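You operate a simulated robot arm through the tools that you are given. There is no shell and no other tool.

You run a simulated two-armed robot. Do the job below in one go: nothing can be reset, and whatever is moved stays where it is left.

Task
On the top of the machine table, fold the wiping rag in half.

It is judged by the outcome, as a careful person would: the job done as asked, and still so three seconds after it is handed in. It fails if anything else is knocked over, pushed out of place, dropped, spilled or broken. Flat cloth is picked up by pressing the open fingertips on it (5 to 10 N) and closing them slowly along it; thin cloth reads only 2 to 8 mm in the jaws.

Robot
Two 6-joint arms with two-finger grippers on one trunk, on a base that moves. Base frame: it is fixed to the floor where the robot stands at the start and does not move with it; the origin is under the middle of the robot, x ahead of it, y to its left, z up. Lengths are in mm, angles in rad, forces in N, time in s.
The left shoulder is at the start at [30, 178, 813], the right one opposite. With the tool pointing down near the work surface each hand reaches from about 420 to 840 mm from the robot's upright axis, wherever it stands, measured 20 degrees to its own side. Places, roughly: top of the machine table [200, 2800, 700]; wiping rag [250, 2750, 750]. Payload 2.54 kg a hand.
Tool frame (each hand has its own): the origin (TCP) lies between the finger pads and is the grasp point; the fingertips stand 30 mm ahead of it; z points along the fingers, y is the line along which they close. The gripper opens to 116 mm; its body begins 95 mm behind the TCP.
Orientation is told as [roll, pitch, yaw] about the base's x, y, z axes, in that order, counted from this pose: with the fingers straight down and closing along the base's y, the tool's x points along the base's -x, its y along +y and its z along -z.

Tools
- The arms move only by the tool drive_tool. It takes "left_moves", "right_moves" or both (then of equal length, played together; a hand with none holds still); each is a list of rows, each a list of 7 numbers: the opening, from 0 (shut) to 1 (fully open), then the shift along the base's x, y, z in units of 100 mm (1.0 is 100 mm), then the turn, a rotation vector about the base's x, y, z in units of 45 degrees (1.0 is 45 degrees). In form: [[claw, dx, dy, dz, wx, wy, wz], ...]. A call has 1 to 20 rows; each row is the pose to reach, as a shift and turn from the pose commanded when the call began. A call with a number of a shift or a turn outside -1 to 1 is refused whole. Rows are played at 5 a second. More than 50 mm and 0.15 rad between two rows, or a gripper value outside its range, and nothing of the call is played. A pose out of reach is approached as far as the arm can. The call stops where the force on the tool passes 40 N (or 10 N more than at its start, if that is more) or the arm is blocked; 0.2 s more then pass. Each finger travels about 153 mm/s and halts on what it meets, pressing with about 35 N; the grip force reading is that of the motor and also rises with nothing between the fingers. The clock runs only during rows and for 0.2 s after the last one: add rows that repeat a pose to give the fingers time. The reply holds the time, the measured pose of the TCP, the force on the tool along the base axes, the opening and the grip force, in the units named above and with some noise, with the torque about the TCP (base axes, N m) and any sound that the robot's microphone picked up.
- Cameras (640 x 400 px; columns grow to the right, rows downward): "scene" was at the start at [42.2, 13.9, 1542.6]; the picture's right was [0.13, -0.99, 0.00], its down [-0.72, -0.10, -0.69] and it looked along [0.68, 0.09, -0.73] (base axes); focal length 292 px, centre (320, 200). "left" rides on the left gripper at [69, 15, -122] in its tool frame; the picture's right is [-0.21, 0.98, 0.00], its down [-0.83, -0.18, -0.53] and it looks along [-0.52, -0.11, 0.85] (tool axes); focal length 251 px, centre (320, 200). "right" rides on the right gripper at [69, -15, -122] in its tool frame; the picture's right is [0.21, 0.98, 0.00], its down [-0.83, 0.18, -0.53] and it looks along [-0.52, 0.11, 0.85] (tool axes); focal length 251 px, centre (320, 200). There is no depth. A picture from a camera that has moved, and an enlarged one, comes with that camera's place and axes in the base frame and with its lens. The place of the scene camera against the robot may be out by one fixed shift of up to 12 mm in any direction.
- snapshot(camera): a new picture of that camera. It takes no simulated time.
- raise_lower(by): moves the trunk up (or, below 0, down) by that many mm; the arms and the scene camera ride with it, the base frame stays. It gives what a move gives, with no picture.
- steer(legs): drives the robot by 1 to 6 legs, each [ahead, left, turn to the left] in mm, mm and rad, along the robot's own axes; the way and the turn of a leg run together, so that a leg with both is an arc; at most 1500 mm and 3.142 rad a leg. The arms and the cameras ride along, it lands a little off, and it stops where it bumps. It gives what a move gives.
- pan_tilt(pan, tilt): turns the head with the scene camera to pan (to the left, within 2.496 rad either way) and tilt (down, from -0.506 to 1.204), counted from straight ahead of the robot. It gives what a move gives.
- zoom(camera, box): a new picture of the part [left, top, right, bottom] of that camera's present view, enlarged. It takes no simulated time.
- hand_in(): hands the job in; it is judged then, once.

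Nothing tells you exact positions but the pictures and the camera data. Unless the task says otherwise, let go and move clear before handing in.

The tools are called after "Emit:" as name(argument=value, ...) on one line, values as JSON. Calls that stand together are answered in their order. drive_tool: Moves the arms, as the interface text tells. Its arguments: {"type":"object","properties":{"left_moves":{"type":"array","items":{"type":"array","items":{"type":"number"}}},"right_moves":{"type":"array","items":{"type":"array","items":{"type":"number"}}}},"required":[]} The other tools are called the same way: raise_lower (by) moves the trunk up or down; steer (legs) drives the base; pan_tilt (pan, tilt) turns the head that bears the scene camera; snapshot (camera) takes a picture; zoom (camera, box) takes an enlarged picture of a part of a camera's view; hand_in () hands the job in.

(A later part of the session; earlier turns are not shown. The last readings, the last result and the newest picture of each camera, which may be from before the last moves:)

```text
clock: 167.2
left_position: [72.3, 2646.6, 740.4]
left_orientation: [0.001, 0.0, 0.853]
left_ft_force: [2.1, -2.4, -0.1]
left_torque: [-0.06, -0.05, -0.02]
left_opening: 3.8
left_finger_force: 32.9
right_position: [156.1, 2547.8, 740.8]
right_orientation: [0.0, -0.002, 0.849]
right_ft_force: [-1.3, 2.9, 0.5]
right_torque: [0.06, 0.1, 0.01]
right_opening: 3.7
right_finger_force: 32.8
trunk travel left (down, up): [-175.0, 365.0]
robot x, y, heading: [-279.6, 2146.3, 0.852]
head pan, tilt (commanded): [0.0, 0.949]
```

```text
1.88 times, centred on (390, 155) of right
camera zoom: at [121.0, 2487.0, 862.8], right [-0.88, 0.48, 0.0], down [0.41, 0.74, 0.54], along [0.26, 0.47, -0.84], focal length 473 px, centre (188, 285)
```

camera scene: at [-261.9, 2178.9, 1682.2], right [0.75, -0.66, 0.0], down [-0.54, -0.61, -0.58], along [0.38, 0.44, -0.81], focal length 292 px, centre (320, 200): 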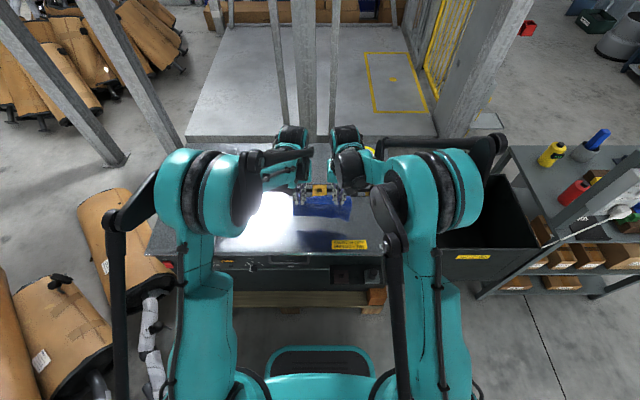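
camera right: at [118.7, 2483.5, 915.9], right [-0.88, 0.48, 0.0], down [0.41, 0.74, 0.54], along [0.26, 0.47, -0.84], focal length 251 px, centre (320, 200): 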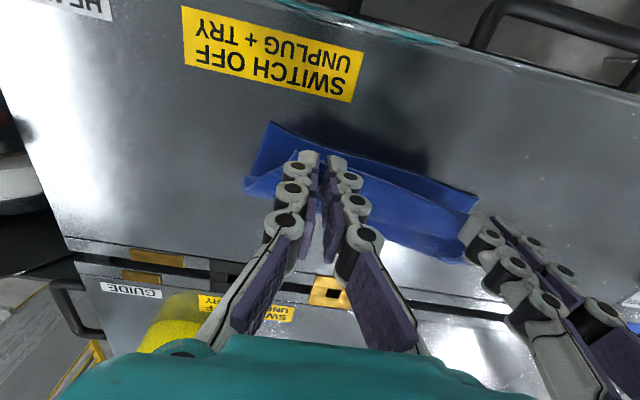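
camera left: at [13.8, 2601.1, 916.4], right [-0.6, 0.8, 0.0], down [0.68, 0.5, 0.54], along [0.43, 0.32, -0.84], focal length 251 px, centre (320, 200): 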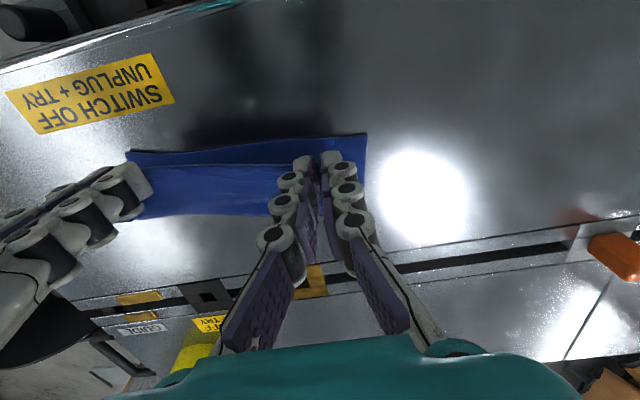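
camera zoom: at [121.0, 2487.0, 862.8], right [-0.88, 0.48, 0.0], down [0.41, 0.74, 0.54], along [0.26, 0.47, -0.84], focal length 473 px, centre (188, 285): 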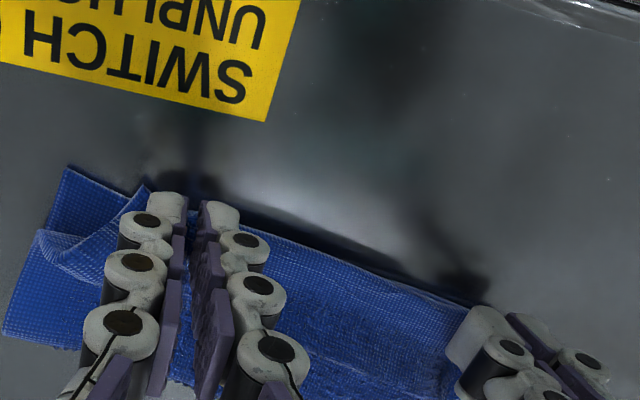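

Nearly aligned. I lower the last couple of millimetres and open the jaws slowly so the pleats spread outward.

Emit:
drive_tool(left_moves=[[0.0, 0, 0, -0.02, 0, 0, 0], [0.04, 0, 0, -0.02, 0, 0, 0], [0.07, 0, 0, -0.02, 0, 0, 0], [0.1, 0, 0, -0.02, 0, 0, 0], [0.13, 0, 0, -0.02, 0, 0, 0], [0.16, 0, 0, -0.02, 0, 0, 0], [0.19, 0, 0, -0.02, 0, 0, 0], [0.22, 0, 0, -0.02, 0, 0, 0], [0.25, 0, 0, -0.018, 0, 0, 0], [0.28, 0, 0, -0.016, 0, 0, 0], [0.31, 0, 0, -0.014, 0, 0, 0], [0.34, 0, 0, -0.012, 0, 0, 0], [0.37, 0, 0, -0.01, 0, 0, 0], [0.37, 0, 0, -0.01, 0, 0, 0]], right_moves=[[0.0, 0, 0, -0.02, 0, 0, 0], [0.04, 0, 0, -0.02, 0, 0, 0], [0.07, 0, 0, -0.02, 0, 0, 0], [0.1, 0, 0, -0.02, 0, 0, 0], [0.13, 0, 0, -0.02, 0, 0, 0], [0.16, 0, 0, -0.02, 0, 0, 0], [0.19, 0, 0, -0.02, 0, 0, 0], [0.22, 0, 0, -0.02, 0, 0, 0], [0.25, 0, 0, -0.018, 0, 0, 0], [0.28, 0, 0, -0.016, 0, 0, 0], [0.31, 0, 0, -0.014, 0, 0, 0], [0.34, 0, 0, -0.012, 0, 0, 0], [0.37, 0, 0, -0.01, 0, 0, 0], [0.37, 0, 0, -0.01, 0, 0, 0]])

Emit:
zoom(camera="left", box=[60, 60, 400, 250])

Emit:
zoom(camera="right", box=[220, 60, 560, 250])

```text
clock: 170.2
left_position: [73.0, 2647.2, 738.5]
left_orientation: [0.001, -0.002, 0.854]
left_ft_force: [-0.8, 0.3, 0.1]
left_torque: [0.03, -0.03, -0.03]
left_opening: 42.5
left_finger_force: 0.0
right_position: [153.7, 2546.4, 739.8]
right_orientation: [0.0, -0.002, 0.849]
right_ft_force: [1.3, 0.0, -0.1]
right_torque: [0.0, 0.01, -0.01]
right_opening: 42.4
right_finger_force: 0.0
trunk travel left (down, up): [-175.0, 365.0]
robot x, y, heading: [-282.2, 2145.0, 0.85]
head pan, tilt (commanded): [0.0, 0.949]
```

```text
1.88 times, centred on (230, 155) of left
camera zoom: at [15.9, 2604.1, 861.3], right [-0.6, 0.8, 0.0], down [0.68, 0.5, 0.54], along [0.43, 0.32, -0.84], focal length 473 px, centre (489, 285)
```

zoom: 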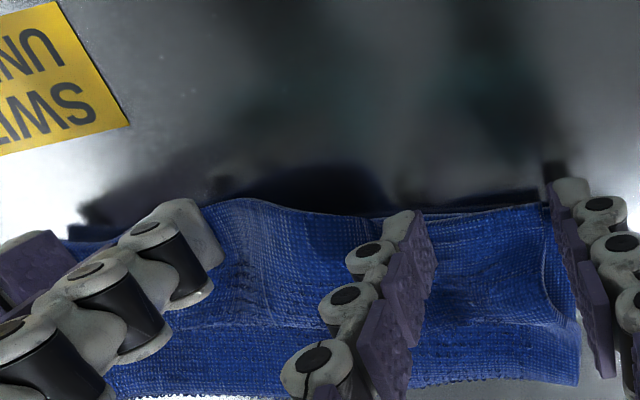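

```text
1.88 times, centred on (390, 155) of right
camera zoom: at [120.0, 2486.0, 862.5], right [-0.88, 0.48, 0.0], down [0.41, 0.74, 0.54], along [0.26, 0.47, -0.84], focal length 473 px, centre (188, 285)
```

zoom: 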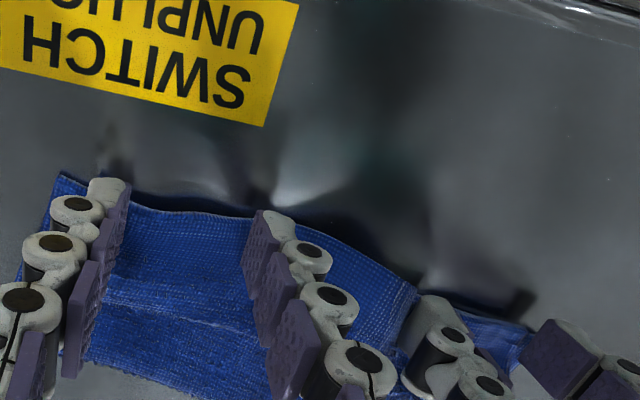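

Released and spread. I lift both hands straight up and move them aside to view the result.

Emit:
drive_tool(left_moves=[[0.37, 0, 0, 0.1, 0, 0, 0], [0.37, 0, 0, 0.25, 0, 0, 0], [0.37, 0, 0, 0.4, 0, 0, 0], [0.37, 0, 0, 0.55, 0, 0, 0], [0.37, -0.05, 0.05, 0.75, 0, 0, 0], [0.37, -0.1, 0.1, 0.95, 0, 0, 0], [0.37, -0.1, 0.1, 0.95, 0, 0, 0]], right_moves=[[0.37, 0, 0, 0.1, 0, 0, 0], [0.37, 0, 0, 0.25, 0, 0, 0], [0.37, 0, 0, 0.4, 0, 0, 0], [0.37, 0, 0, 0.55, 0, 0, 0], [0.37, 0.05, -0.05, 0.75, 0, 0, 0], [0.37, 0.1, -0.1, 0.95, 0, 0, 0], [0.37, 0.1, -0.1, 0.95, 0, 0, 0]])

Emit:
snapshot(camera="left")

Emit:
snapshot(camera="right")

Emit:
zoom(camera="scene", box=[270, 185, 370, 255])

```text
clock: 171.8
left_position: [61.2, 2655.0, 833.8]
left_orientation: [-0.001, 0.0, 0.853]
left_ft_force: [-0.1, -0.3, 0.0]
left_torque: [-0.03, -0.01, -0.01]
left_opening: 42.8
left_finger_force: 0.0
right_position: [164.5, 2537.5, 835.8]
right_orientation: [0.001, -0.003, 0.849]
right_ft_force: [0.8, 0.5, 0.0]
right_torque: [0.0, 0.04, -0.03]
right_opening: 42.9
right_finger_force: 0.1
trunk travel left (down, up): [-175.0, 365.0]
robot x, y, heading: [-281.9, 2140.1, 0.851]
head pan, tilt (commanded): [0.0, 0.949]
```

```text
taken
camera left: at [5.4, 2612.4, 956.5], right [-0.6, 0.8, 0.0], down [0.68, 0.5, 0.54], along [0.43, 0.32, -0.84], focal length 251 px, centre (320, 200)
```

left: 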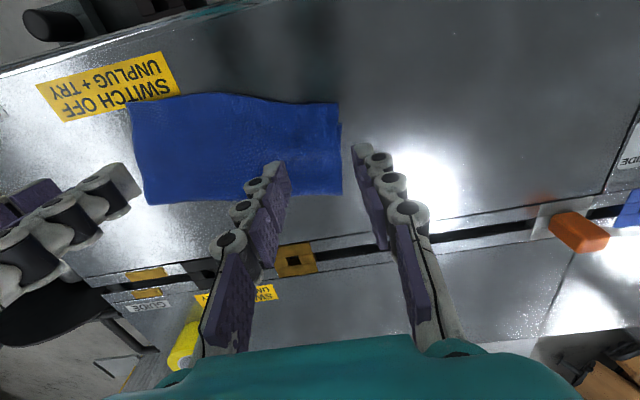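

```text
taken
camera right: at [130.1, 2475.6, 957.7], right [-0.88, 0.48, 0.0], down [0.41, 0.74, 0.53], along [0.26, 0.47, -0.84], focal length 251 px, centre (320, 200)
```

right: 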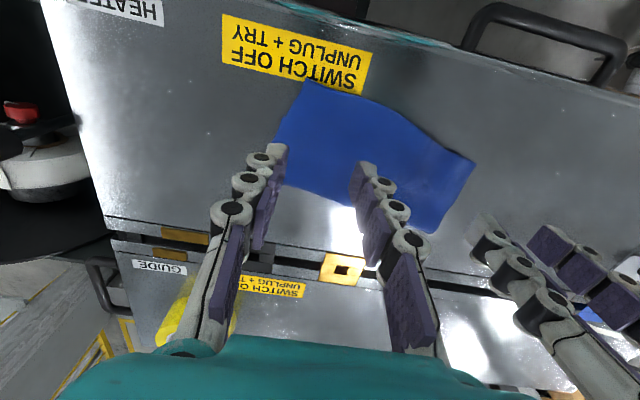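

```text
5.71 times, centred on (320, 220) of scene
camera zoom: at [-261.4, 2179.5, 1682.1], right [0.75, -0.66, 0.0], down [-0.54, -0.61, -0.58], along [0.38, 0.44, -0.81], focal length 1668 px, centre (320, 86)
```

zoom: 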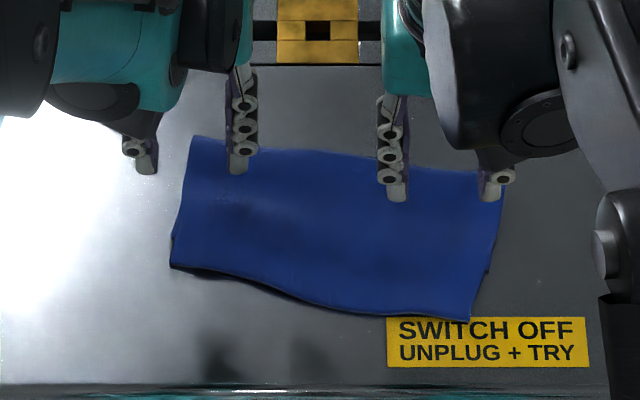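

That looks like a clean half fold. I zoom in to verify edges and corners.

Emit:
zoom(camera="left", box=[110, 80, 360, 220])

Emit:
zoom(camera="right", box=[250, 70, 490, 240])

Emit:
zoom(camera="scene", box=[290, 205, 355, 248])

```text
2.56 times, centred on (235, 150) of left
camera zoom: at [5.4, 2612.4, 956.5], right [-0.6, 0.8, 0.0], down [0.68, 0.5, 0.54], along [0.43, 0.32, -0.84], focal length 644 px, centre (538, 328)
```

zoom: 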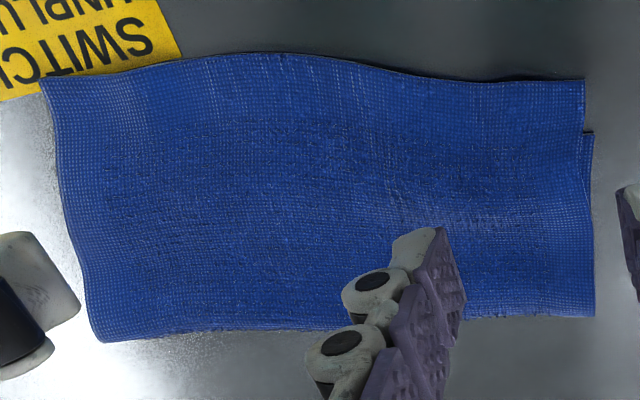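

```text
2.35 times, centred on (370, 155) of right
camera zoom: at [130.1, 2475.6, 957.7], right [-0.88, 0.48, 0.0], down [0.41, 0.74, 0.53], along [0.26, 0.47, -0.84], focal length 592 px, centre (202, 306)
```

zoom: 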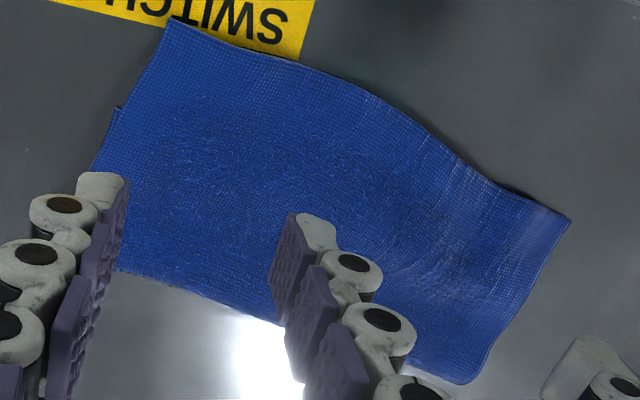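

```text
9.30 times, centred on (322, 226) of scene
camera zoom: at [-261.4, 2179.5, 1682.1], right [0.75, -0.66, 0.0], down [-0.54, -0.61, -0.58], along [0.38, 0.44, -0.81], focal length 2714 px, centre (297, -46)
```

zoom: 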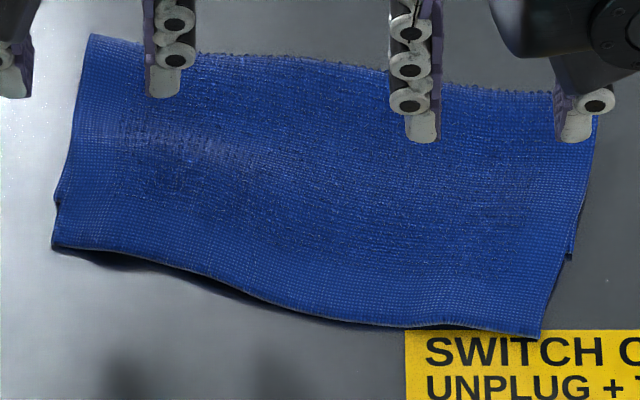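

The rag is folded in two, but the top edge overshoots the bottom edge by ~21 mm (left) and ~41 mm (right). I'll re-grip the overhanging top edge near its corners and shift it forward accordingly; first I move above those points.

Emit:
drive_tool(left_moves=[[0.3, -0.01, -0.12, -0.2, 0, 0, -0.13], [0.3, -0.022, -0.246, -0.4, 0, 0, -0.27], [0.3, -0.022, -0.246, -0.6, 0, 0, -0.27], [0.3, -0.022, -0.246, -0.75, 0, 0, -0.27], [0.3, -0.022, -0.246, -0.75, 0, 0, -0.27]], right_moves=[[0.3, -0.15, -0.08, -0.2, 0, 0, -0.03], [0.3, -0.302, -0.154, -0.4, 0, 0, -0.06], [0.3, -0.302, -0.154, -0.6, 0, 0, -0.06], [0.3, -0.302, -0.154, -0.75, 0, 0, -0.06], [0.3, -0.302, -0.154, -0.75, 0, 0, -0.06]])

Emit:
zoom(camera="left", box=[160, 60, 480, 260])

Emit:
zoom(camera="right", box=[160, 60, 480, 260])

```text
clock: 173.0
left_position: [59.1, 2631.4, 758.2]
left_orientation: [0.0, -0.002, 0.643]
left_ft_force: [0.0, 0.4, 0.3]
left_torque: [0.01, 0.01, 0.01]
left_opening: 34.7
left_finger_force: 0.1
right_position: [134.5, 2521.6, 762.0]
right_orientation: [0.0, -0.001, 0.803]
right_ft_force: [-0.3, 0.3, -0.3]
right_torque: [0.0, 0.02, -0.04]
right_opening: 34.8
right_finger_force: 0.1
trunk travel left (down, up): [-175.0, 365.0]
robot x, y, heading: [-285.7, 2144.7, 0.852]
head pan, tilt (commanded): [0.0, 0.949]
```

```text
2.00 times, centred on (320, 160) of left
camera zoom: at [-5.0, 2602.8, 881.8], right [-0.41, 0.91, 0.0], down [0.77, 0.35, 0.54], along [0.49, 0.22, -0.84], focal length 503 px, centre (320, 280)
```

zoom: 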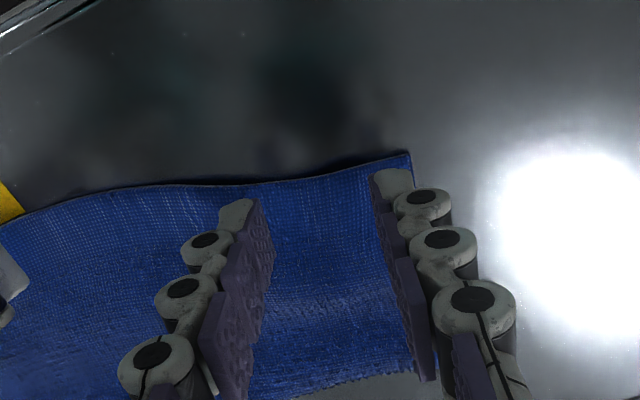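

```text
2.00 times, centred on (320, 160) of right
camera zoom: at [97.3, 2462.3, 883.7], right [-0.85, 0.52, 0.0], down [0.44, 0.72, 0.54], along [0.28, 0.46, -0.84], focal length 503 px, centre (320, 280)
```

zoom: 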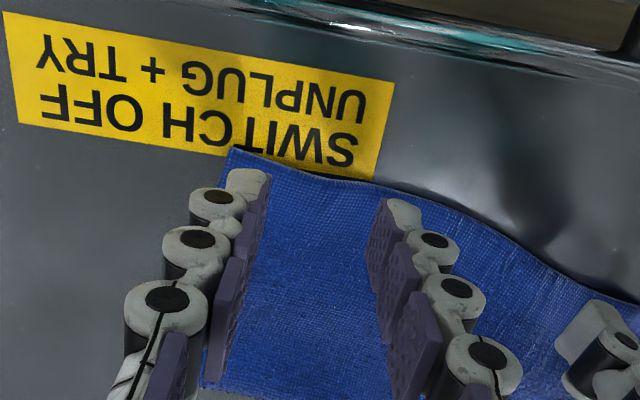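

Both hands line up well with the top edge (6–7 mm inside, 17 mm from the side edges). I lower to contact.

Emit:
drive_tool(left_moves=[[0.3, 0, 0, -0.1, 0, 0, 0], [0.3, 0, 0, -0.18, 0, 0, 0], [0.3, 0, 0, -0.235, 0, 0, 0], [0.3, 0, 0, -0.235, 0, 0, 0]], right_moves=[[0.3, 0, 0, -0.1, 0, 0, 0], [0.3, 0, 0, -0.2, 0, 0, 0], [0.3, 0, 0, -0.265, 0, 0, 0], [0.3, 0, 0, -0.265, 0, 0, 0]])

Emit:
drive_tool(left_moves=[[0.3, 0, 0, -0.012, 0, 0, 0], [0.3, 0, 0, -0.012, 0, 0, 0]], right_moves=[[0.3, 0, 0, -0.012, 0, 0, 0], [0.3, 0, 0, -0.012, 0, 0, 0]])

```text
clock: 174.0
left_position: [61.2, 2631.8, 736.1]
left_orientation: [-0.001, -0.002, 0.643]
left_ft_force: [0.2, 0.4, 0.2]
left_torque: [0.02, -0.01, 0.0]
left_opening: 34.8
left_finger_force: 0.0
right_position: [134.3, 2519.5, 734.7]
right_orientation: [0.0, -0.002, 0.803]
right_ft_force: [-0.7, -0.1, 2.4]
right_torque: [0.03, -0.01, -0.04]
right_opening: 34.8
right_finger_force: 0.0
trunk travel left (down, up): [-175.0, 365.0]
robot x, y, heading: [-284.3, 2141.2, 0.845]
head pan, tilt (commanded): [0.0, 0.949]
```

```text
clock: 174.6
left_position: [59.7, 2631.4, 735.7]
left_orientation: [-0.002, -0.002, 0.641]
left_ft_force: [0.1, 0.0, 1.2]
left_torque: [-0.02, -0.01, -0.01]
left_opening: 34.9
left_finger_force: 0.0
right_position: [134.3, 2519.7, 734.2]
right_orientation: [0.001, -0.001, 0.803]
right_ft_force: [-1.5, 0.2, 6.2]
right_torque: [0.0, -0.04, 0.03]
right_opening: 34.7
right_finger_force: 0.0
trunk travel left (down, up): [-175.0, 365.0]
robot x, y, heading: [-281.7, 2143.2, 0.847]
head pan, tilt (commanded): [0.0, 0.949]
```

Right 6 N, left 1 N; I press the left ~1.5 mm more.

Emit:
drive_tool(left_moves=[[0.3, 0, 0, -0.013, 0, 0, 0], [0.3, 0, 0, -0.016, 0, 0, 0]], right_moves=[[0.3, 0, 0, -0.003, 0, 0, 0], [0.3, 0, 0, -0.004, 0, 0, 0]])

```text
clock: 175.2
left_position: [60.7, 2631.7, 733.8]
left_orientation: [-0.001, -0.001, 0.642]
left_ft_force: [-0.7, -0.2, 4.2]
left_torque: [-0.02, -0.01, -0.02]
left_opening: 35.2
left_finger_force: 0.2
right_position: [134.4, 2520.2, 732.6]
right_orientation: [0.0, 0.0, 0.804]
right_ft_force: [-0.6, -1.1, 7.4]
right_torque: [-0.05, -0.04, -0.03]
right_opening: 34.7
right_finger_force: 0.1
trunk travel left (down, up): [-175.0, 365.0]
robot x, y, heading: [-280.0, 2144.2, 0.848]
head pan, tilt (commanded): [0.0, 0.949]
```

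Emit:
drive_tool(left_moves=[[0.29, 0, 0, -0.008, 0, 0, 0], [0.27, 0, 0, -0.009, 0, 0, 0], [0.25, 0, 0, -0.01, 0, 0, 0], [0.23, 0, 0, -0.012, 0, 0, 0], [0.21, 0, 0, -0.014, 0, 0, 0], [0.19, 0, 0, -0.016, 0, 0, 0], [0.17, 0, 0, -0.018, 0, 0, 0], [0.15, 0, 0, -0.02, 0, 0, 0], [0.13, 0, 0, -0.022, 0, 0, 0], [0.11, 0, 0, -0.024, 0, 0, 0], [0.09, 0, 0, -0.026, 0, 0, 0], [0.07, 0, 0, -0.028, 0, 0, 0], [0.05, 0, 0, -0.028, 0, 0, 0], [0.03, 0, 0, -0.028, 0, 0, 0], [0.0, 0, 0, -0.028, 0, 0, 0], [0.0, 0, 0, -0.028, 0, 0, 0], [0.0, 0, 0, -0.028, 0, 0, 0]], right_moves=[[0.29, 0, 0, -0.003, 0, 0, 0], [0.27, 0, 0, -0.004, 0, 0, 0], [0.25, 0, 0, -0.006, 0, 0, 0], [0.23, 0, 0, -0.008, 0, 0, 0], [0.21, 0, 0, -0.01, 0, 0, 0], [0.19, 0, 0, -0.012, 0, 0, 0], [0.17, 0, 0, -0.014, 0, 0, 0], [0.15, 0, 0, -0.016, 0, 0, 0], [0.13, 0, 0, -0.018, 0, 0, 0], [0.11, 0, 0, -0.02, 0, 0, 0], [0.09, 0, 0, -0.022, 0, 0, 0], [0.07, 0, 0, -0.024, 0, 0, 0], [0.05, 0, 0, -0.024, 0, 0, 0], [0.03, 0, 0, -0.024, 0, 0, 0], [0.0, 0, 0, -0.024, 0, 0, 0], [0.0, 0, 0, -0.024, 0, 0, 0], [0.0, 0, 0, -0.024, 0, 0, 0]])

Emit:
zoom(camera="left", box=[200, 80, 440, 230])

Emit:
zoom(camera="right", box=[200, 80, 440, 230])

```text
clock: 178.8
left_position: [58.3, 2631.5, 732.6]
left_orientation: [-0.001, -0.004, 0.64]
left_ft_force: [2.2, -5.4, 13.9]
left_torque: [-0.13, -0.19, -0.07]
left_opening: 0.0
left_finger_force: 28.8
right_position: [131.8, 2519.0, 730.2]
right_orientation: [0.0, -0.004, 0.803]
right_ft_force: [-8.9, 6.8, 18.5]
right_torque: [0.29, 0.12, 0.1]
right_opening: 3.7
right_finger_force: 32.5
trunk travel left (down, up): [-175.0, 365.0]
robot x, y, heading: [-282.8, 2142.8, 0.85]
head pan, tilt (commanded): [0.0, 0.949]
```

```text
2.67 times, centred on (320, 155) of left
camera zoom: at [-5.5, 2601.8, 854.4], right [-0.41, 0.91, 0.0], down [0.77, 0.35, 0.54], along [0.49, 0.22, -0.84], focal length 670 px, centre (320, 320)
```

zoom: 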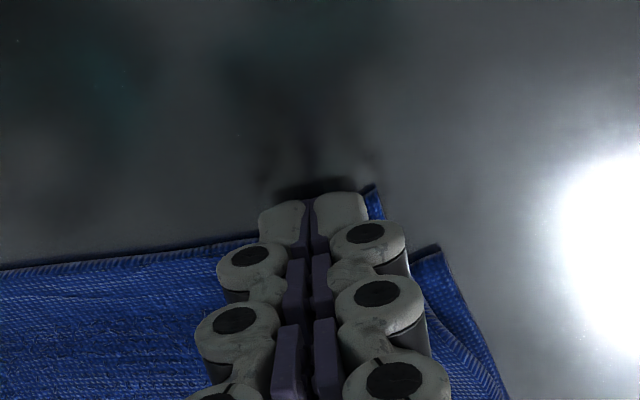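

```text
2.67 times, centred on (320, 155) of right
camera zoom: at [95.9, 2461.4, 852.6], right [-0.85, 0.52, 0.0], down [0.44, 0.72, 0.54], along [0.28, 0.46, -0.84], focal length 670 px, centre (320, 320)
```

zoom: 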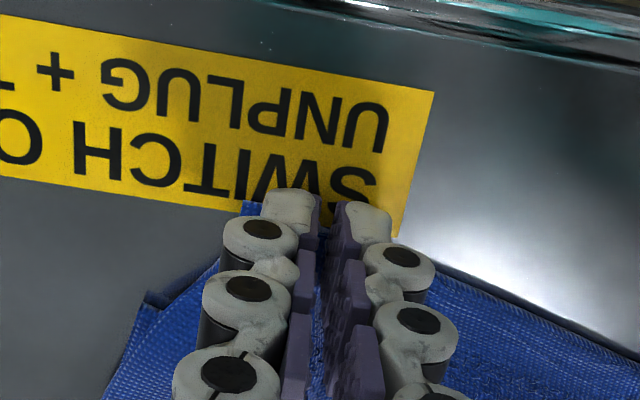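

The right caught the edge; the left slipped again. I lift the left, reopen, shift ~10 mm inward and 3 mm forward, and retry with firmer pressure.

Emit:
drive_tool(left_moves=[[0.0, 0, 0, 0.05, 0, 0, 0], [0.1, 0, 0, 0.11, 0, 0, 0], [0.2, 0.04, -0.03, 0.11, 0, 0, 0], [0.31, 0.084, -0.062, 0.11, 0, 0, 0], [0.31, 0.084, -0.062, 0.11, 0, 0, 0]])

Emit:
zoom(camera="left", box=[200, 80, 440, 230])

```text
clock: 180.0
left_position: [68.0, 2623.8, 741.6]
left_orientation: [0.0, -0.004, 0.643]
left_ft_force: [0.6, -0.1, -0.7]
left_torque: [0.06, 0.0, 0.02]
left_opening: 35.7
left_finger_force: 0.0
right_position: [133.2, 2519.9, 730.2]
right_orientation: [0.0, -0.004, 0.802]
right_ft_force: [-2.8, -1.1, 27.4]
right_torque: [0.05, -0.06, -0.01]
right_opening: 3.2
right_finger_force: 32.5
trunk travel left (down, up): [-175.0, 365.0]
robot x, y, heading: [-282.9, 2139.9, 0.849]
head pan, tilt (commanded): [0.0, 0.949]
```

```text
2.67 times, centred on (320, 155) of left
camera zoom: at [2.9, 2595.4, 864.8], right [-0.41, 0.91, 0.0], down [0.77, 0.35, 0.54], along [0.49, 0.22, -0.84], focal length 670 px, centre (320, 320)
```

zoom: 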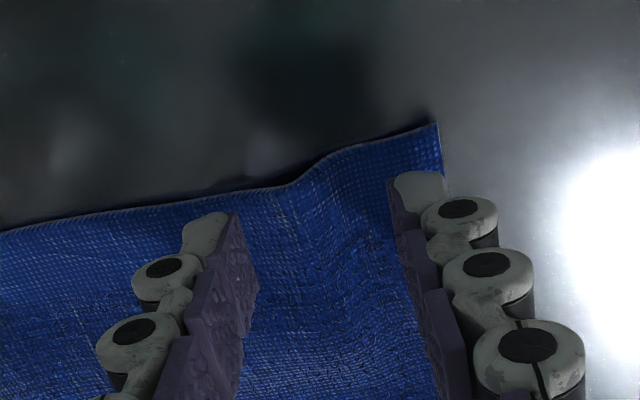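

The top edge has a small wave here; I move the left hand back 11 mm with a slight yaw, press, and close; the right eases its pressure.

Emit:
drive_tool(left_moves=[[0.31, -0.088, -0.066, 0, 0, 0, 0.12], [0.31, -0.088, -0.066, -0.04, 0, 0, 0.12], [0.31, -0.088, -0.066, -0.08, 0, 0, 0.12], [0.31, -0.088, -0.066, -0.08, 0, 0, 0.12]], right_moves=[[0, 0, 0, 0.01, 0, 0, 0], [0, 0, 0, 0.02, 0, 0, 0], [0, 0, 0, 0.02, 0, 0, 0], [0, 0, 0, 0.02, 0, 0, 0]])

Emit:
drive_tool(left_moves=[[0.31, 0, 0, -0.01, 0, 0, 0], [0.31, 0, 0, -0.01, 0, 0, 0]])

Emit:
zoom(camera="left", box=[200, 80, 440, 230])

```text
clock: 181.0
left_position: [59.2, 2618.0, 734.0]
left_orientation: [-0.001, -0.004, 0.735]
left_ft_force: [-0.2, -0.8, 4.7]
left_torque: [0.02, -0.02, 0.01]
left_opening: 36.0
left_finger_force: 0.0
right_position: [133.6, 2522.2, 731.2]
right_orientation: [0.001, -0.003, 0.802]
right_ft_force: [0.4, -0.7, 3.2]
right_torque: [-0.01, -0.02, -0.03]
right_opening: 3.5
right_finger_force: 32.3
trunk travel left (down, up): [-175.0, 365.0]
robot x, y, heading: [-283.5, 2145.6, 0.846]
head pan, tilt (commanded): [0.0, 0.949]
```

```text
clock: 181.6
left_position: [59.0, 2619.1, 731.5]
left_orientation: [0.001, -0.001, 0.737]
left_ft_force: [-0.5, 0.1, 11.5]
left_torque: [-0.04, -0.12, 0.0]
left_opening: 37.4
left_finger_force: 0.5
right_position: [133.6, 2521.8, 731.8]
right_orientation: [0.0, -0.002, 0.804]
right_ft_force: [0.3, 0.3, 2.9]
right_torque: [-0.04, -0.04, -0.04]
right_opening: 3.7
right_finger_force: 31.9
trunk travel left (down, up): [-175.0, 365.0]
robot x, y, heading: [-283.0, 2141.4, 0.842]
head pan, tilt (commanded): [0.0, 0.949]
```

```text
2.67 times, centred on (320, 155) of left
camera zoom: at [-2.0, 2583.5, 854.7], right [-0.5, 0.87, 0.0], down [0.73, 0.42, 0.54], along [0.47, 0.27, -0.84], focal length 670 px, centre (320, 320)
```

zoom: 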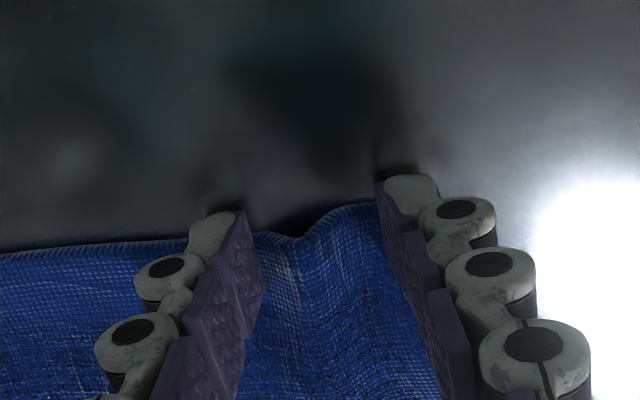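

Good placement with 11 N. I close the left slowly.

Emit:
drive_tool(left_moves=[[0.29, 0, 0, 0, 0, 0, 0], [0.27, 0, 0, -0.001, 0, 0, 0], [0.25, 0, 0, -0.002, 0, 0, 0], [0.23, 0, 0, -0.004, 0, 0, 0], [0.21, 0, 0, -0.006, 0, 0, 0], [0.19, 0, 0, -0.008, 0, 0, 0], [0.17, 0, 0, -0.01, 0, 0, 0], [0.15, 0, 0, -0.012, 0, 0, 0], [0.13, 0, 0, -0.014, 0, 0, 0], [0.11, 0, 0, -0.016, 0, 0, 0], [0.09, 0, 0, -0.018, 0, 0, 0], [0.07, 0, 0, -0.02, 0, 0, 0], [0.05, 0, 0, -0.02, 0, 0, 0], [0.03, 0, 0, -0.02, 0, 0, 0], [0.0, 0, 0, -0.02, 0, 0, 0], [0.0, 0, 0, -0.02, 0, 0, 0], [0.0, 0, 0, -0.02, 0, 0, 0]])

Emit:
zoom(camera="left", box=[200, 80, 440, 230])

Emit:
snapshot(camera="right")

```text
clock: 185.2
left_position: [60.7, 2618.5, 730.9]
left_orientation: [-0.003, 0.001, 0.735]
left_ft_force: [11.3, -13.2, 10.4]
left_torque: [-0.35, -0.37, -0.06]
left_opening: 3.9
left_finger_force: 32.4
right_position: [133.7, 2521.7, 732.2]
right_orientation: [0.001, -0.001, 0.804]
right_ft_force: [-9.8, 12.3, 2.9]
right_torque: [0.36, 0.28, 0.13]
right_opening: 3.8
right_finger_force: 33.1
trunk travel left (down, up): [-175.0, 365.0]
robot x, y, heading: [-281.8, 2144.8, 0.844]
head pan, tilt (commanded): [0.0, 0.949]
```

```text
2.67 times, centred on (320, 155) of left
camera zoom: at [-0.1, 2583.6, 853.8], right [-0.5, 0.87, 0.0], down [0.73, 0.42, 0.54], along [0.47, 0.27, -0.84], focal length 670 px, centre (320, 320)
```

zoom: 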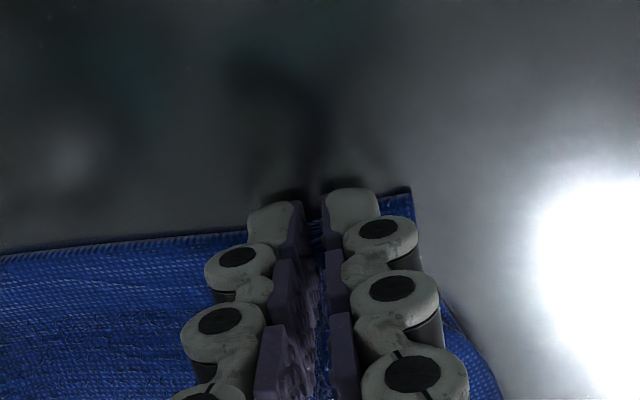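

```text
taken
camera right: at [96.6, 2462.6, 853.9], right [-0.85, 0.52, 0.0], down [0.44, 0.72, 0.54], along [0.28, 0.46, -0.84], focal length 251 px, centre (320, 200)
```

right: 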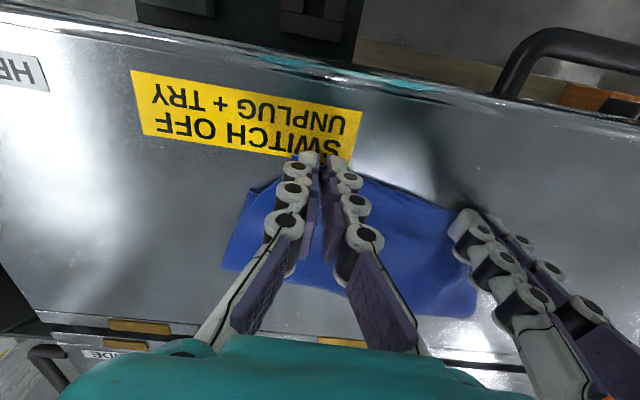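

Both corners are held (3.9 / 3.8 mm). I lift the edge ~90 mm to reopen the loop, shift it forward (left 48 mm, right 58 mm) and lower again to about 16 mm.

Emit:
drive_tool(left_moves=[[0, 0.05, 0.018, 0.17, 0, 0, 0], [0, 0.102, 0.065, 0.37, 0, 0, 0], [0, 0.162, 0.118, 0.57, 0, 0, 0], [0, 0.222, 0.172, 0.74, 0, 0, 0], [0, 0.281, 0.225, 0.86, 0, 0, 0], [0, 0.326, 0.265, 0.9, 0, 0, 0], [0, 0.356, 0.292, 0.82, 0, 0, 0], [0, 0.371, 0.305, 0.68, 0, 0, 0], [0, 0.371, 0.305, 0.54, 0, 0, 0], [0, 0.371, 0.305, 0.4, 0, 0, 0], [0, 0.371, 0.305, 0.28, 0, 0, 0], [0, 0.371, 0.305, 0.18, 0, 0, 0], [0, 0.371, 0.305, 0.18, 0, 0, 0]], right_moves=[[0, 0.032, 0.055, 0.17, 0, 0, -0.02], [0, 0.095, 0.112, 0.37, 0, 0, -0.04], [0, 0.166, 0.175, 0.57, 0, 0, -0.06], [0, 0.24, 0.242, 0.74, 0, 0, -0.08], [0, 0.311, 0.305, 0.86, 0, 0, -0.09], [0, 0.367, 0.355, 0.9, 0, 0, -0.09], [0, 0.4, 0.385, 0.82, 0, 0, -0.09], [0, 0.419, 0.402, 0.68, 0, 0, -0.09], [0, 0.419, 0.402, 0.54, 0, 0, -0.09], [0, 0.419, 0.402, 0.4, 0, 0, -0.09], [0, 0.419, 0.402, 0.28, 0, 0, -0.09], [0, 0.419, 0.402, 0.18, 0, 0, -0.09], [0, 0.419, 0.402, 0.18, 0, 0, -0.09]])

Emit:
zoom(camera="left", box=[60, 40, 400, 240])

Emit:
zoom(camera="right", box=[220, 40, 560, 240])

Emit:
zoom(camera="scene", box=[270, 175, 380, 265])

```text
clock: 188.0
left_position: [96.7, 2648.8, 747.7]
left_orientation: [-0.001, -0.001, 0.736]
left_ft_force: [9.7, -8.4, -0.2]
left_torque: [-0.23, -0.25, -0.03]
left_opening: 3.6
left_finger_force: 32.4
right_position: [176.7, 2560.2, 748.6]
right_orientation: [0.0, -0.002, 0.735]
right_ft_force: [-9.8, 9.7, -1.0]
right_torque: [0.22, 0.3, 0.14]
right_opening: 3.2
right_finger_force: 32.7
trunk travel left (down, up): [-175.0, 365.0]
robot x, y, heading: [-285.6, 2147.2, 0.852]
head pan, tilt (commanded): [0.0, 0.949]
```

```text
1.88 times, centred on (230, 140) of left
camera zoom: at [35.9, 2613.2, 870.5], right [-0.5, 0.87, 0.0], down [0.73, 0.42, 0.54], along [0.47, 0.27, -0.84], focal length 473 px, centre (489, 313)
```

zoom: 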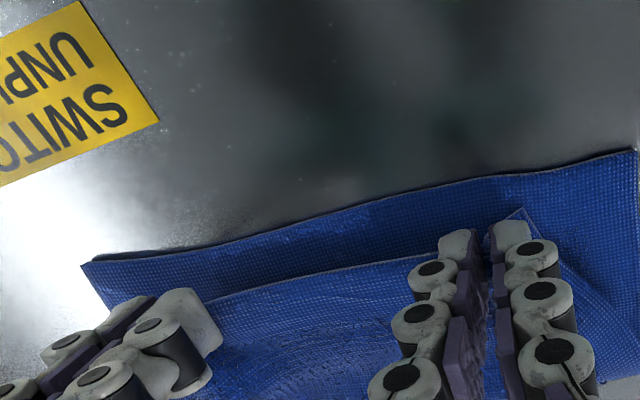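

```text
1.88 times, centred on (390, 140) of right
camera zoom: at [134.9, 2503.5, 871.8], right [-0.81, 0.58, 0.0], down [0.49, 0.69, 0.54], along [0.31, 0.44, -0.84], focal length 473 px, centre (188, 313)
```

zoom: 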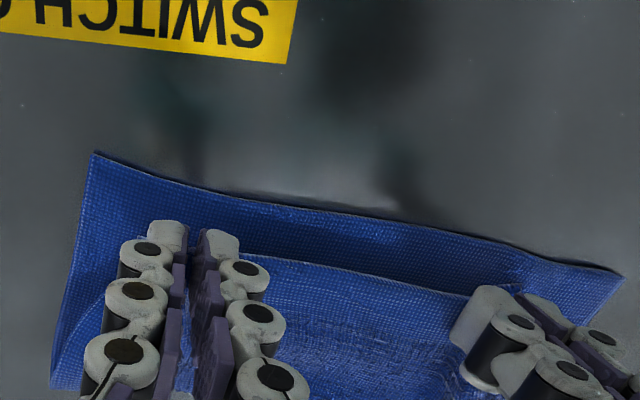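

```text
4.44 times, centred on (325, 220) of scene
camera zoom: at [-261.9, 2178.8, 1682.3], right [0.75, -0.66, 0.0], down [-0.54, -0.61, -0.58], along [0.38, 0.44, -0.81], focal length 1297 px, centre (298, 111)
```

zoom: 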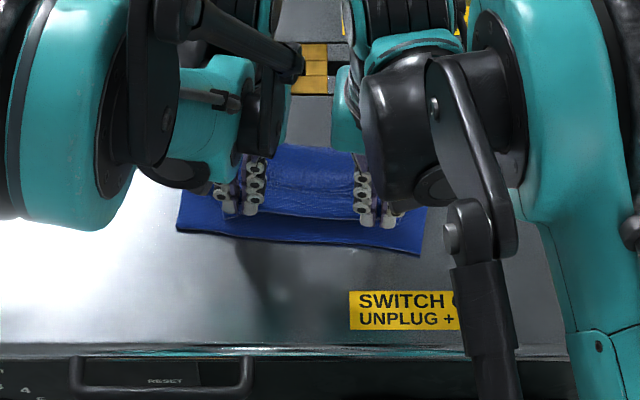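

The fold is now at ~93 mm from the lower edge and the held edge is ~15 mm forward of it, which allows for the loop to flatten. I relax the sideways tension and lower onto the cloth.

Emit:
drive_tool(left_moves=[[0, 0.009, -0.01, -0.03, 0, 0, 0], [0, 0.017, -0.019, -0.07, 0, 0, 0], [0, 0.017, -0.019, -0.095, 0, 0, 0], [0, 0.017, -0.019, -0.095, 0, 0, 0]], right_moves=[[0, -0.009, 0.01, -0.03, 0, 0, 0], [0, -0.017, 0.019, -0.07, 0, 0, 0], [0, -0.017, 0.019, -0.1, 0, 0, 0], [0, -0.017, 0.019, -0.1, 0, 0, 0]])

```text
clock: 189.0
left_position: [98.2, 2647.7, 736.3]
left_orientation: [-0.001, -0.002, 0.737]
left_ft_force: [2.3, -2.1, 1.2]
left_torque: [-0.03, -0.07, -0.02]
left_opening: 3.1
left_finger_force: 32.4
right_position: [175.6, 2563.7, 739.5]
right_orientation: [-0.001, -0.001, 0.73]
right_ft_force: [-2.3, 2.0, 0.1]
right_torque: [0.06, 0.05, 0.07]
right_opening: 3.3
right_finger_force: 33.0
trunk travel left (down, up): [-175.0, 365.0]
robot x, y, heading: [-283.9, 2144.8, 0.843]
head pan, tilt (commanded): [0.0, 0.949]
```

I open slowly while moving each hand outward so the corners spread rather than bunch in the middle.

Emit:
drive_tool(left_moves=[[0.03, 0, 0, -0.01, 0, 0, 0], [0.06, -0.005, 0.006, -0.01, 0, 0, 0], [0.09, -0.012, 0.014, -0.01, 0, 0, 0], [0.12, -0.02, 0.023, -0.01, 0, 0, 0], [0.15, -0.028, 0.032, -0.01, 0, 0, 0], [0.18, -0.036, 0.041, -0.01, 0, 0, 0], [0.21, -0.044, 0.05, -0.01, 0, 0, 0], [0.24, -0.052, 0.059, -0.008, 0, 0, 0], [0.27, -0.06, 0.068, -0.006, 0, 0, 0], [0.3, -0.067, 0.076, -0.004, 0, 0, 0], [0.33, -0.073, 0.083, -0.002, 0, 0, 0], [0.36, -0.079, 0.09, 0.0, 0, 0, 0], [0.36, -0.079, 0.09, 0.0, 0, 0, 0]], right_moves=[[0.03, 0, 0, -0.03, 0, 0, 0], [0.06, 0.005, -0.006, -0.03, 0, 0, 0], [0.09, 0.012, -0.014, -0.03, 0, 0, 0], [0.12, 0.02, -0.023, -0.03, 0, 0, 0], [0.15, 0.028, -0.032, -0.03, 0, 0, 0], [0.18, 0.036, -0.041, -0.03, 0, 0, 0], [0.21, 0.044, -0.05, -0.028, 0, 0, 0], [0.24, 0.052, -0.059, -0.026, 0, 0, 0], [0.27, 0.06, -0.068, -0.024, 0, 0, 0], [0.3, 0.067, -0.076, -0.022, 0, 0, 0], [0.33, 0.073, -0.083, -0.02, 0, 0, 0], [0.36, 0.079, -0.09, -0.018, 0, 0, 0], [0.36, 0.079, -0.09, -0.018, 0, 0, 0]])

Emit:
drive_tool(left_moves=[[0.36, 0, 0, 0.1, 0, 0, 0], [0.36, 0, 0, 0.25, 0, 0, 0], [0.36, 0, 0, 0.45, 0, 0, 0], [0.36, -0.05, 0.05, 0.65, 0, 0, 0], [0.36, -0.1, 0.1, 0.85, 0, 0, 0], [0.36, -0.1, 0.1, 1.0, 0, 0, 0], [0.36, -0.1, 0.1, 1.0, 0, 0, 0]], right_moves=[[0.36, 0, 0, 0.1, 0, 0, 0], [0.36, 0, 0, 0.25, 0, 0, 0], [0.36, 0, 0, 0.45, 0, 0, 0], [0.36, 0.05, -0.05, 0.65, 0, 0, 0], [0.36, 0.1, -0.1, 0.85, 0, 0, 0], [0.36, 0.1, -0.1, 1.0, 0, 0, 0], [0.36, 0.1, -0.1, 1.0, 0, 0, 0]])

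Emit:
zoom(camera="left", box=[80, 40, 400, 240])

Emit:
zoom(camera="right", box=[220, 40, 540, 240])

Emit:
zoom(camera="scene", box=[280, 195, 360, 255])

```text
clock: 191.8
left_position: [90.0, 2656.7, 737.6]
left_orientation: [-0.002, -0.002, 0.736]
left_ft_force: [1.2, -0.3, 1.4]
left_torque: [0.03, 0.02, -0.01]
left_opening: 41.3
left_finger_force: 0.0
right_position: [183.0, 2554.3, 738.2]
right_orientation: [-0.001, -0.002, 0.732]
right_ft_force: [-0.2, 0.1, 1.4]
right_torque: [0.01, 0.0, 0.0]
right_opening: 41.0
right_finger_force: 0.1
trunk travel left (down, up): [-175.0, 365.0]
robot x, y, heading: [-283.8, 2144.2, 0.848]
head pan, tilt (commanded): [0.0, 0.949]
```

```text
clock: 193.4
left_position: [81.2, 2667.0, 840.1]
left_orientation: [0.0, -0.001, 0.737]
left_ft_force: [0.0, -0.3, -0.5]
left_torque: [0.01, -0.01, -0.01]
left_opening: 41.8
left_finger_force: 0.0
right_position: [193.7, 2547.6, 837.3]
right_orientation: [0.001, -0.003, 0.733]
right_ft_force: [1.1, 0.6, 0.0]
right_torque: [0.01, 0.02, 0.03]
right_opening: 42.0
right_finger_force: 0.1
trunk travel left (down, up): [-175.0, 365.0]
robot x, y, heading: [-284.5, 2143.7, 0.852]
head pan, tilt (commanded): [0.0, 0.949]
```

```text
2.00 times, centred on (240, 140) of left
camera zoom: at [19.8, 2632.4, 961.8], right [-0.5, 0.87, 0.0], down [0.73, 0.42, 0.54], along [0.46, 0.27, -0.84], focal length 503 px, centre (480, 320)
```

zoom: 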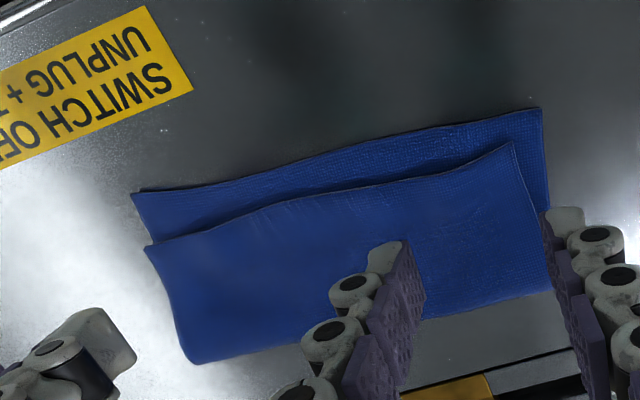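

```text
2.00 times, centred on (380, 140) of right
camera zoom: at [152.3, 2489.3, 960.0], right [-0.81, 0.58, 0.0], down [0.49, 0.69, 0.54], along [0.31, 0.43, -0.84], focal length 503 px, centre (200, 320)
```

zoom: 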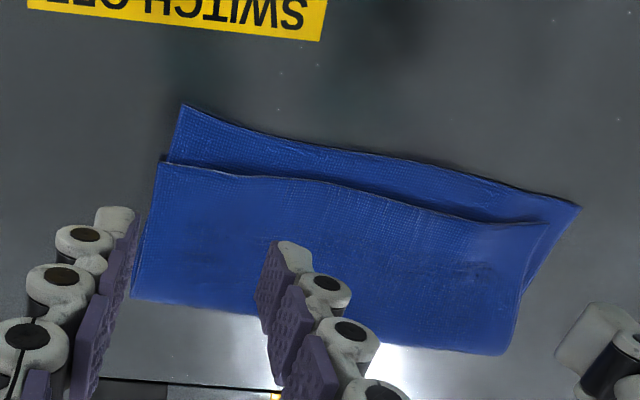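

```text
6.67 times, centred on (320, 225) of scene
camera zoom: at [-261.5, 2179.3, 1682.2], right [0.75, -0.66, 0.0], down [-0.54, -0.61, -0.58], along [0.38, 0.44, -0.81], focal length 1945 px, centre (320, 33)
```

zoom: 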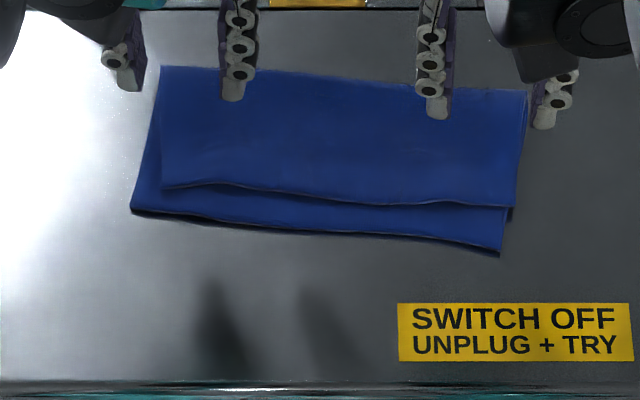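

Now the top edge stops 12 mm (left) to 27 mm (right) short of the bottom edge, with a crisp fold. I'll try a gentle correction: press closed fingertips lightly on the top layer near its edge and draw it back. First I move above those spots and down.

Emit:
drive_tool(left_moves=[[0.2, 0.03, -0.02, -0.2, 0, 0, 0], [0.1, 0.058, -0.041, -0.45, 0, 0, 0], [0.0, 0.058, -0.041, -0.7, 0, 0, 0], [0.0, 0.058, -0.041, -0.95, 0, 0, 0], [0.0, 0.058, -0.041, -1.0, 0, 0, 0], [0.0, 0.058, -0.041, -1.0, 0, 0, 0]], right_moves=[[0.2, 0.03, 0.05, -0.2, 0, 0, 0], [0.1, 0.06, 0.101, -0.45, 0, 0, 0], [0.0, 0.06, 0.101, -0.7, 0, 0, 0], [0.0, 0.06, 0.101, -0.92, 0, 0, 0], [0.0, 0.06, 0.101, -0.97, 0, 0, 0], [0.0, 0.06, 0.101, -0.97, 0, 0, 0]])

Emit:
snapshot(camera="left")

Emit:
snapshot(camera="right")

```text
clock: 194.8
left_position: [86.4, 2661.6, 739.4]
left_orientation: [0.0, 0.0, 0.737]
left_ft_force: [0.6, 0.5, -0.1]
left_torque: [0.01, -0.01, 0.01]
left_opening: 0.1
left_finger_force: 28.5
right_position: [199.5, 2554.8, 738.9]
right_orientation: [0.0, -0.002, 0.732]
right_ft_force: [-0.1, -0.3, -0.2]
right_torque: [-0.03, -0.01, 0.03]
right_opening: 0.0
right_finger_force: 28.6
trunk travel left (down, up): [-175.0, 365.0]
robot x, y, heading: [-279.4, 2140.1, 0.85]
head pan, tilt (commanded): [0.0, 0.949]
```

```text
taken
camera left: at [25.5, 2626.6, 862.0], right [-0.5, 0.87, 0.0], down [0.73, 0.42, 0.54], along [0.46, 0.27, -0.84], focal length 251 px, centre (320, 200)
```

left: 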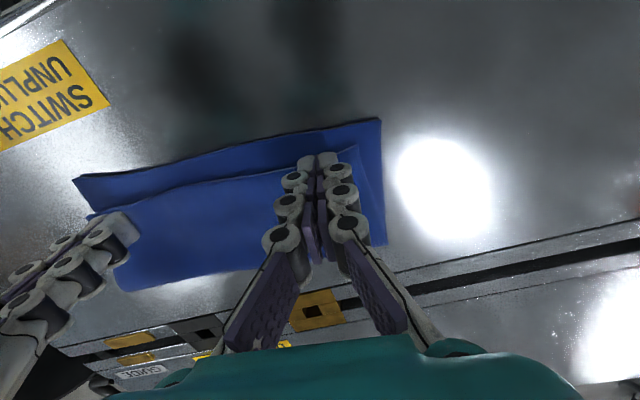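

```text
taken
camera right: at [158.5, 2498.4, 861.7], right [-0.81, 0.58, 0.0], down [0.49, 0.69, 0.54], along [0.31, 0.43, -0.84], focal length 251 px, centre (320, 200)
```

right: 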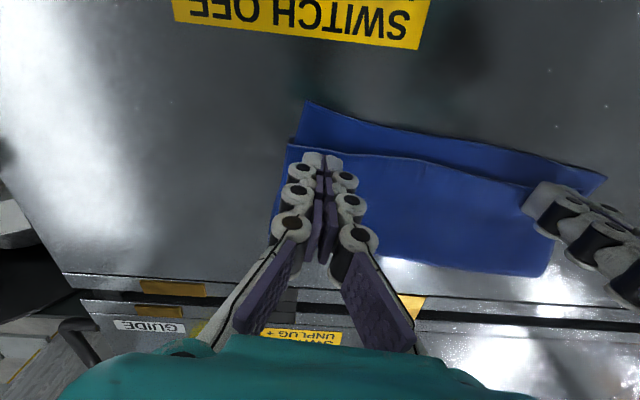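

The closed fingertips are poised over the top layer near its edge. I lower gently to light contact.

Emit:
drive_tool(left_moves=[[0.0, 0, 0, -0.02, 0, 0, 0], [0.0, 0, 0, -0.04, 0, 0, 0], [0.0, 0, 0, -0.04, 0, 0, 0]], right_moves=[[0.0, 0, 0, -0.02, 0, 0, 0], [0.0, 0, 0, -0.04, 0, 0, 0], [0.0, 0, 0, -0.04, 0, 0, 0]])

Emit:
drive_tool(left_moves=[[0.0, 0, 0, -0.015, 0, 0, 0], [0.0, 0, 0, -0.015, 0, 0, 0]], right_moves=[[0.0, 0, 0, -0.015, 0, 0, 0], [0.0, 0, 0, -0.015, 0, 0, 0]])

```text
clock: 195.6
left_position: [85.5, 2661.4, 735.2]
left_orientation: [0.0, 0.0, 0.737]
left_ft_force: [1.1, 0.5, 0.1]
left_torque: [-0.01, 0.01, -0.01]
left_opening: 0.1
left_finger_force: 28.4
right_position: [200.2, 2556.0, 737.4]
right_orientation: [0.001, -0.001, 0.733]
right_ft_force: [0.5, 0.7, 0.4]
right_torque: [-0.01, 0.03, 0.03]
right_opening: 0.1
right_finger_force: 28.4
trunk travel left (down, up): [-175.0, 365.0]
robot x, y, heading: [-282.3, 2142.7, 0.844]
head pan, tilt (commanded): [0.0, 0.949]
```

```text
clock: 196.2
left_position: [86.1, 2662.3, 734.7]
left_orientation: [0.0, -0.002, 0.737]
left_ft_force: [-0.6, -0.3, 2.2]
left_torque: [-0.03, -0.01, 0.02]
left_opening: 0.1
left_finger_force: 28.1
right_position: [200.0, 2554.5, 736.7]
right_orientation: [0.0, -0.002, 0.733]
right_ft_force: [0.3, 0.0, 1.1]
right_torque: [0.06, 0.01, 0.03]
right_opening: 0.1
right_finger_force: 28.7
trunk travel left (down, up): [-175.0, 365.0]
robot x, y, heading: [-287.6, 2142.3, 0.844]
head pan, tilt (commanded): [0.0, 0.949]
```

Light contact. I press ~1 mm more and draw the top layer back (right 22 mm, left 11 mm and slightly outward).

Emit:
drive_tool(left_moves=[[0.0, 0, 0, -0.008, 0, 0, 0], [0.0, -0.025, -0.004, -0.01, 0, 0, 0], [0.0, -0.05, -0.007, -0.01, 0, 0, 0], [0.0, -0.08, -0.01, -0.01, 0, 0, 0], [0.0, -0.11, -0.012, -0.01, 0, 0, 0], [0.0, -0.136, -0.013, -0.01, 0, 0, 0], [0.0, -0.136, -0.013, -0.01, 0, 0, 0]], right_moves=[[0.0, 0, 0, -0.014, 0, 0, 0], [0.0, -0.033, -0.029, -0.016, 0, 0, 0], [0.0, -0.066, -0.058, -0.016, 0, 0, 0], [0.0, -0.1, -0.087, -0.016, 0, 0, 0], [0.0, -0.133, -0.116, -0.016, 0, 0, 0], [0.0, -0.166, -0.145, -0.016, 0, 0, 0], [0.0, -0.166, -0.145, -0.016, 0, 0, 0]])

Emit:
snapshot(camera="left")

Emit:
snapshot(camera="right")

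```text
clock: 197.8
left_position: [72.3, 2661.1, 732.5]
left_orientation: [0.0, -0.002, 0.735]
left_ft_force: [3.5, -1.9, 7.7]
left_torque: [-0.02, -0.09, -0.01]
left_opening: 0.1
left_finger_force: 28.7
right_position: [182.8, 2539.5, 734.7]
right_orientation: [0.001, -0.003, 0.734]
right_ft_force: [-1.0, 1.9, 3.3]
right_torque: [0.09, -0.01, 0.01]
right_opening: 0.1
right_finger_force: 28.8
trunk travel left (down, up): [-175.0, 365.0]
robot x, y, heading: [-285.0, 2146.4, 0.847]
head pan, tilt (commanded): [0.0, 0.949]
```

```text
taken
camera left: at [12.3, 2625.3, 855.3], right [-0.5, 0.87, 0.0], down [0.73, 0.42, 0.54], along [0.47, 0.27, -0.84], focal length 251 px, centre (320, 200)
```

left: 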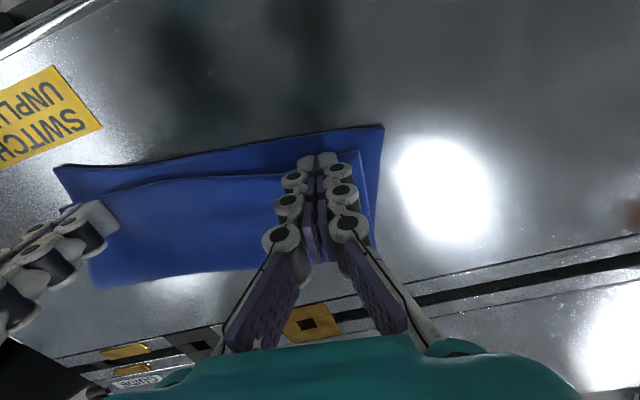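

```text
taken
camera right: at [140.8, 2483.3, 856.5], right [-0.81, 0.58, 0.0], down [0.49, 0.69, 0.54], along [0.31, 0.44, -0.84], focal length 251 px, centre (320, 200)
```

right: 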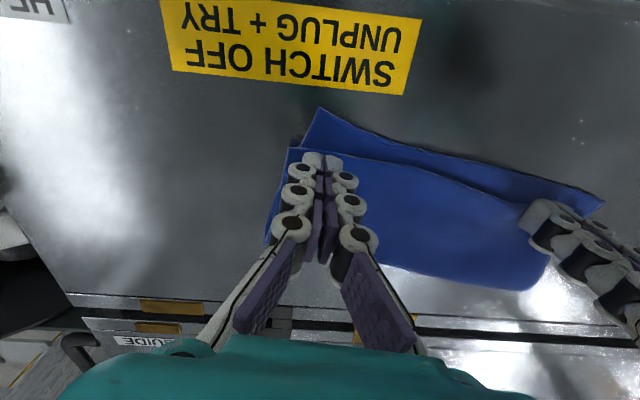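

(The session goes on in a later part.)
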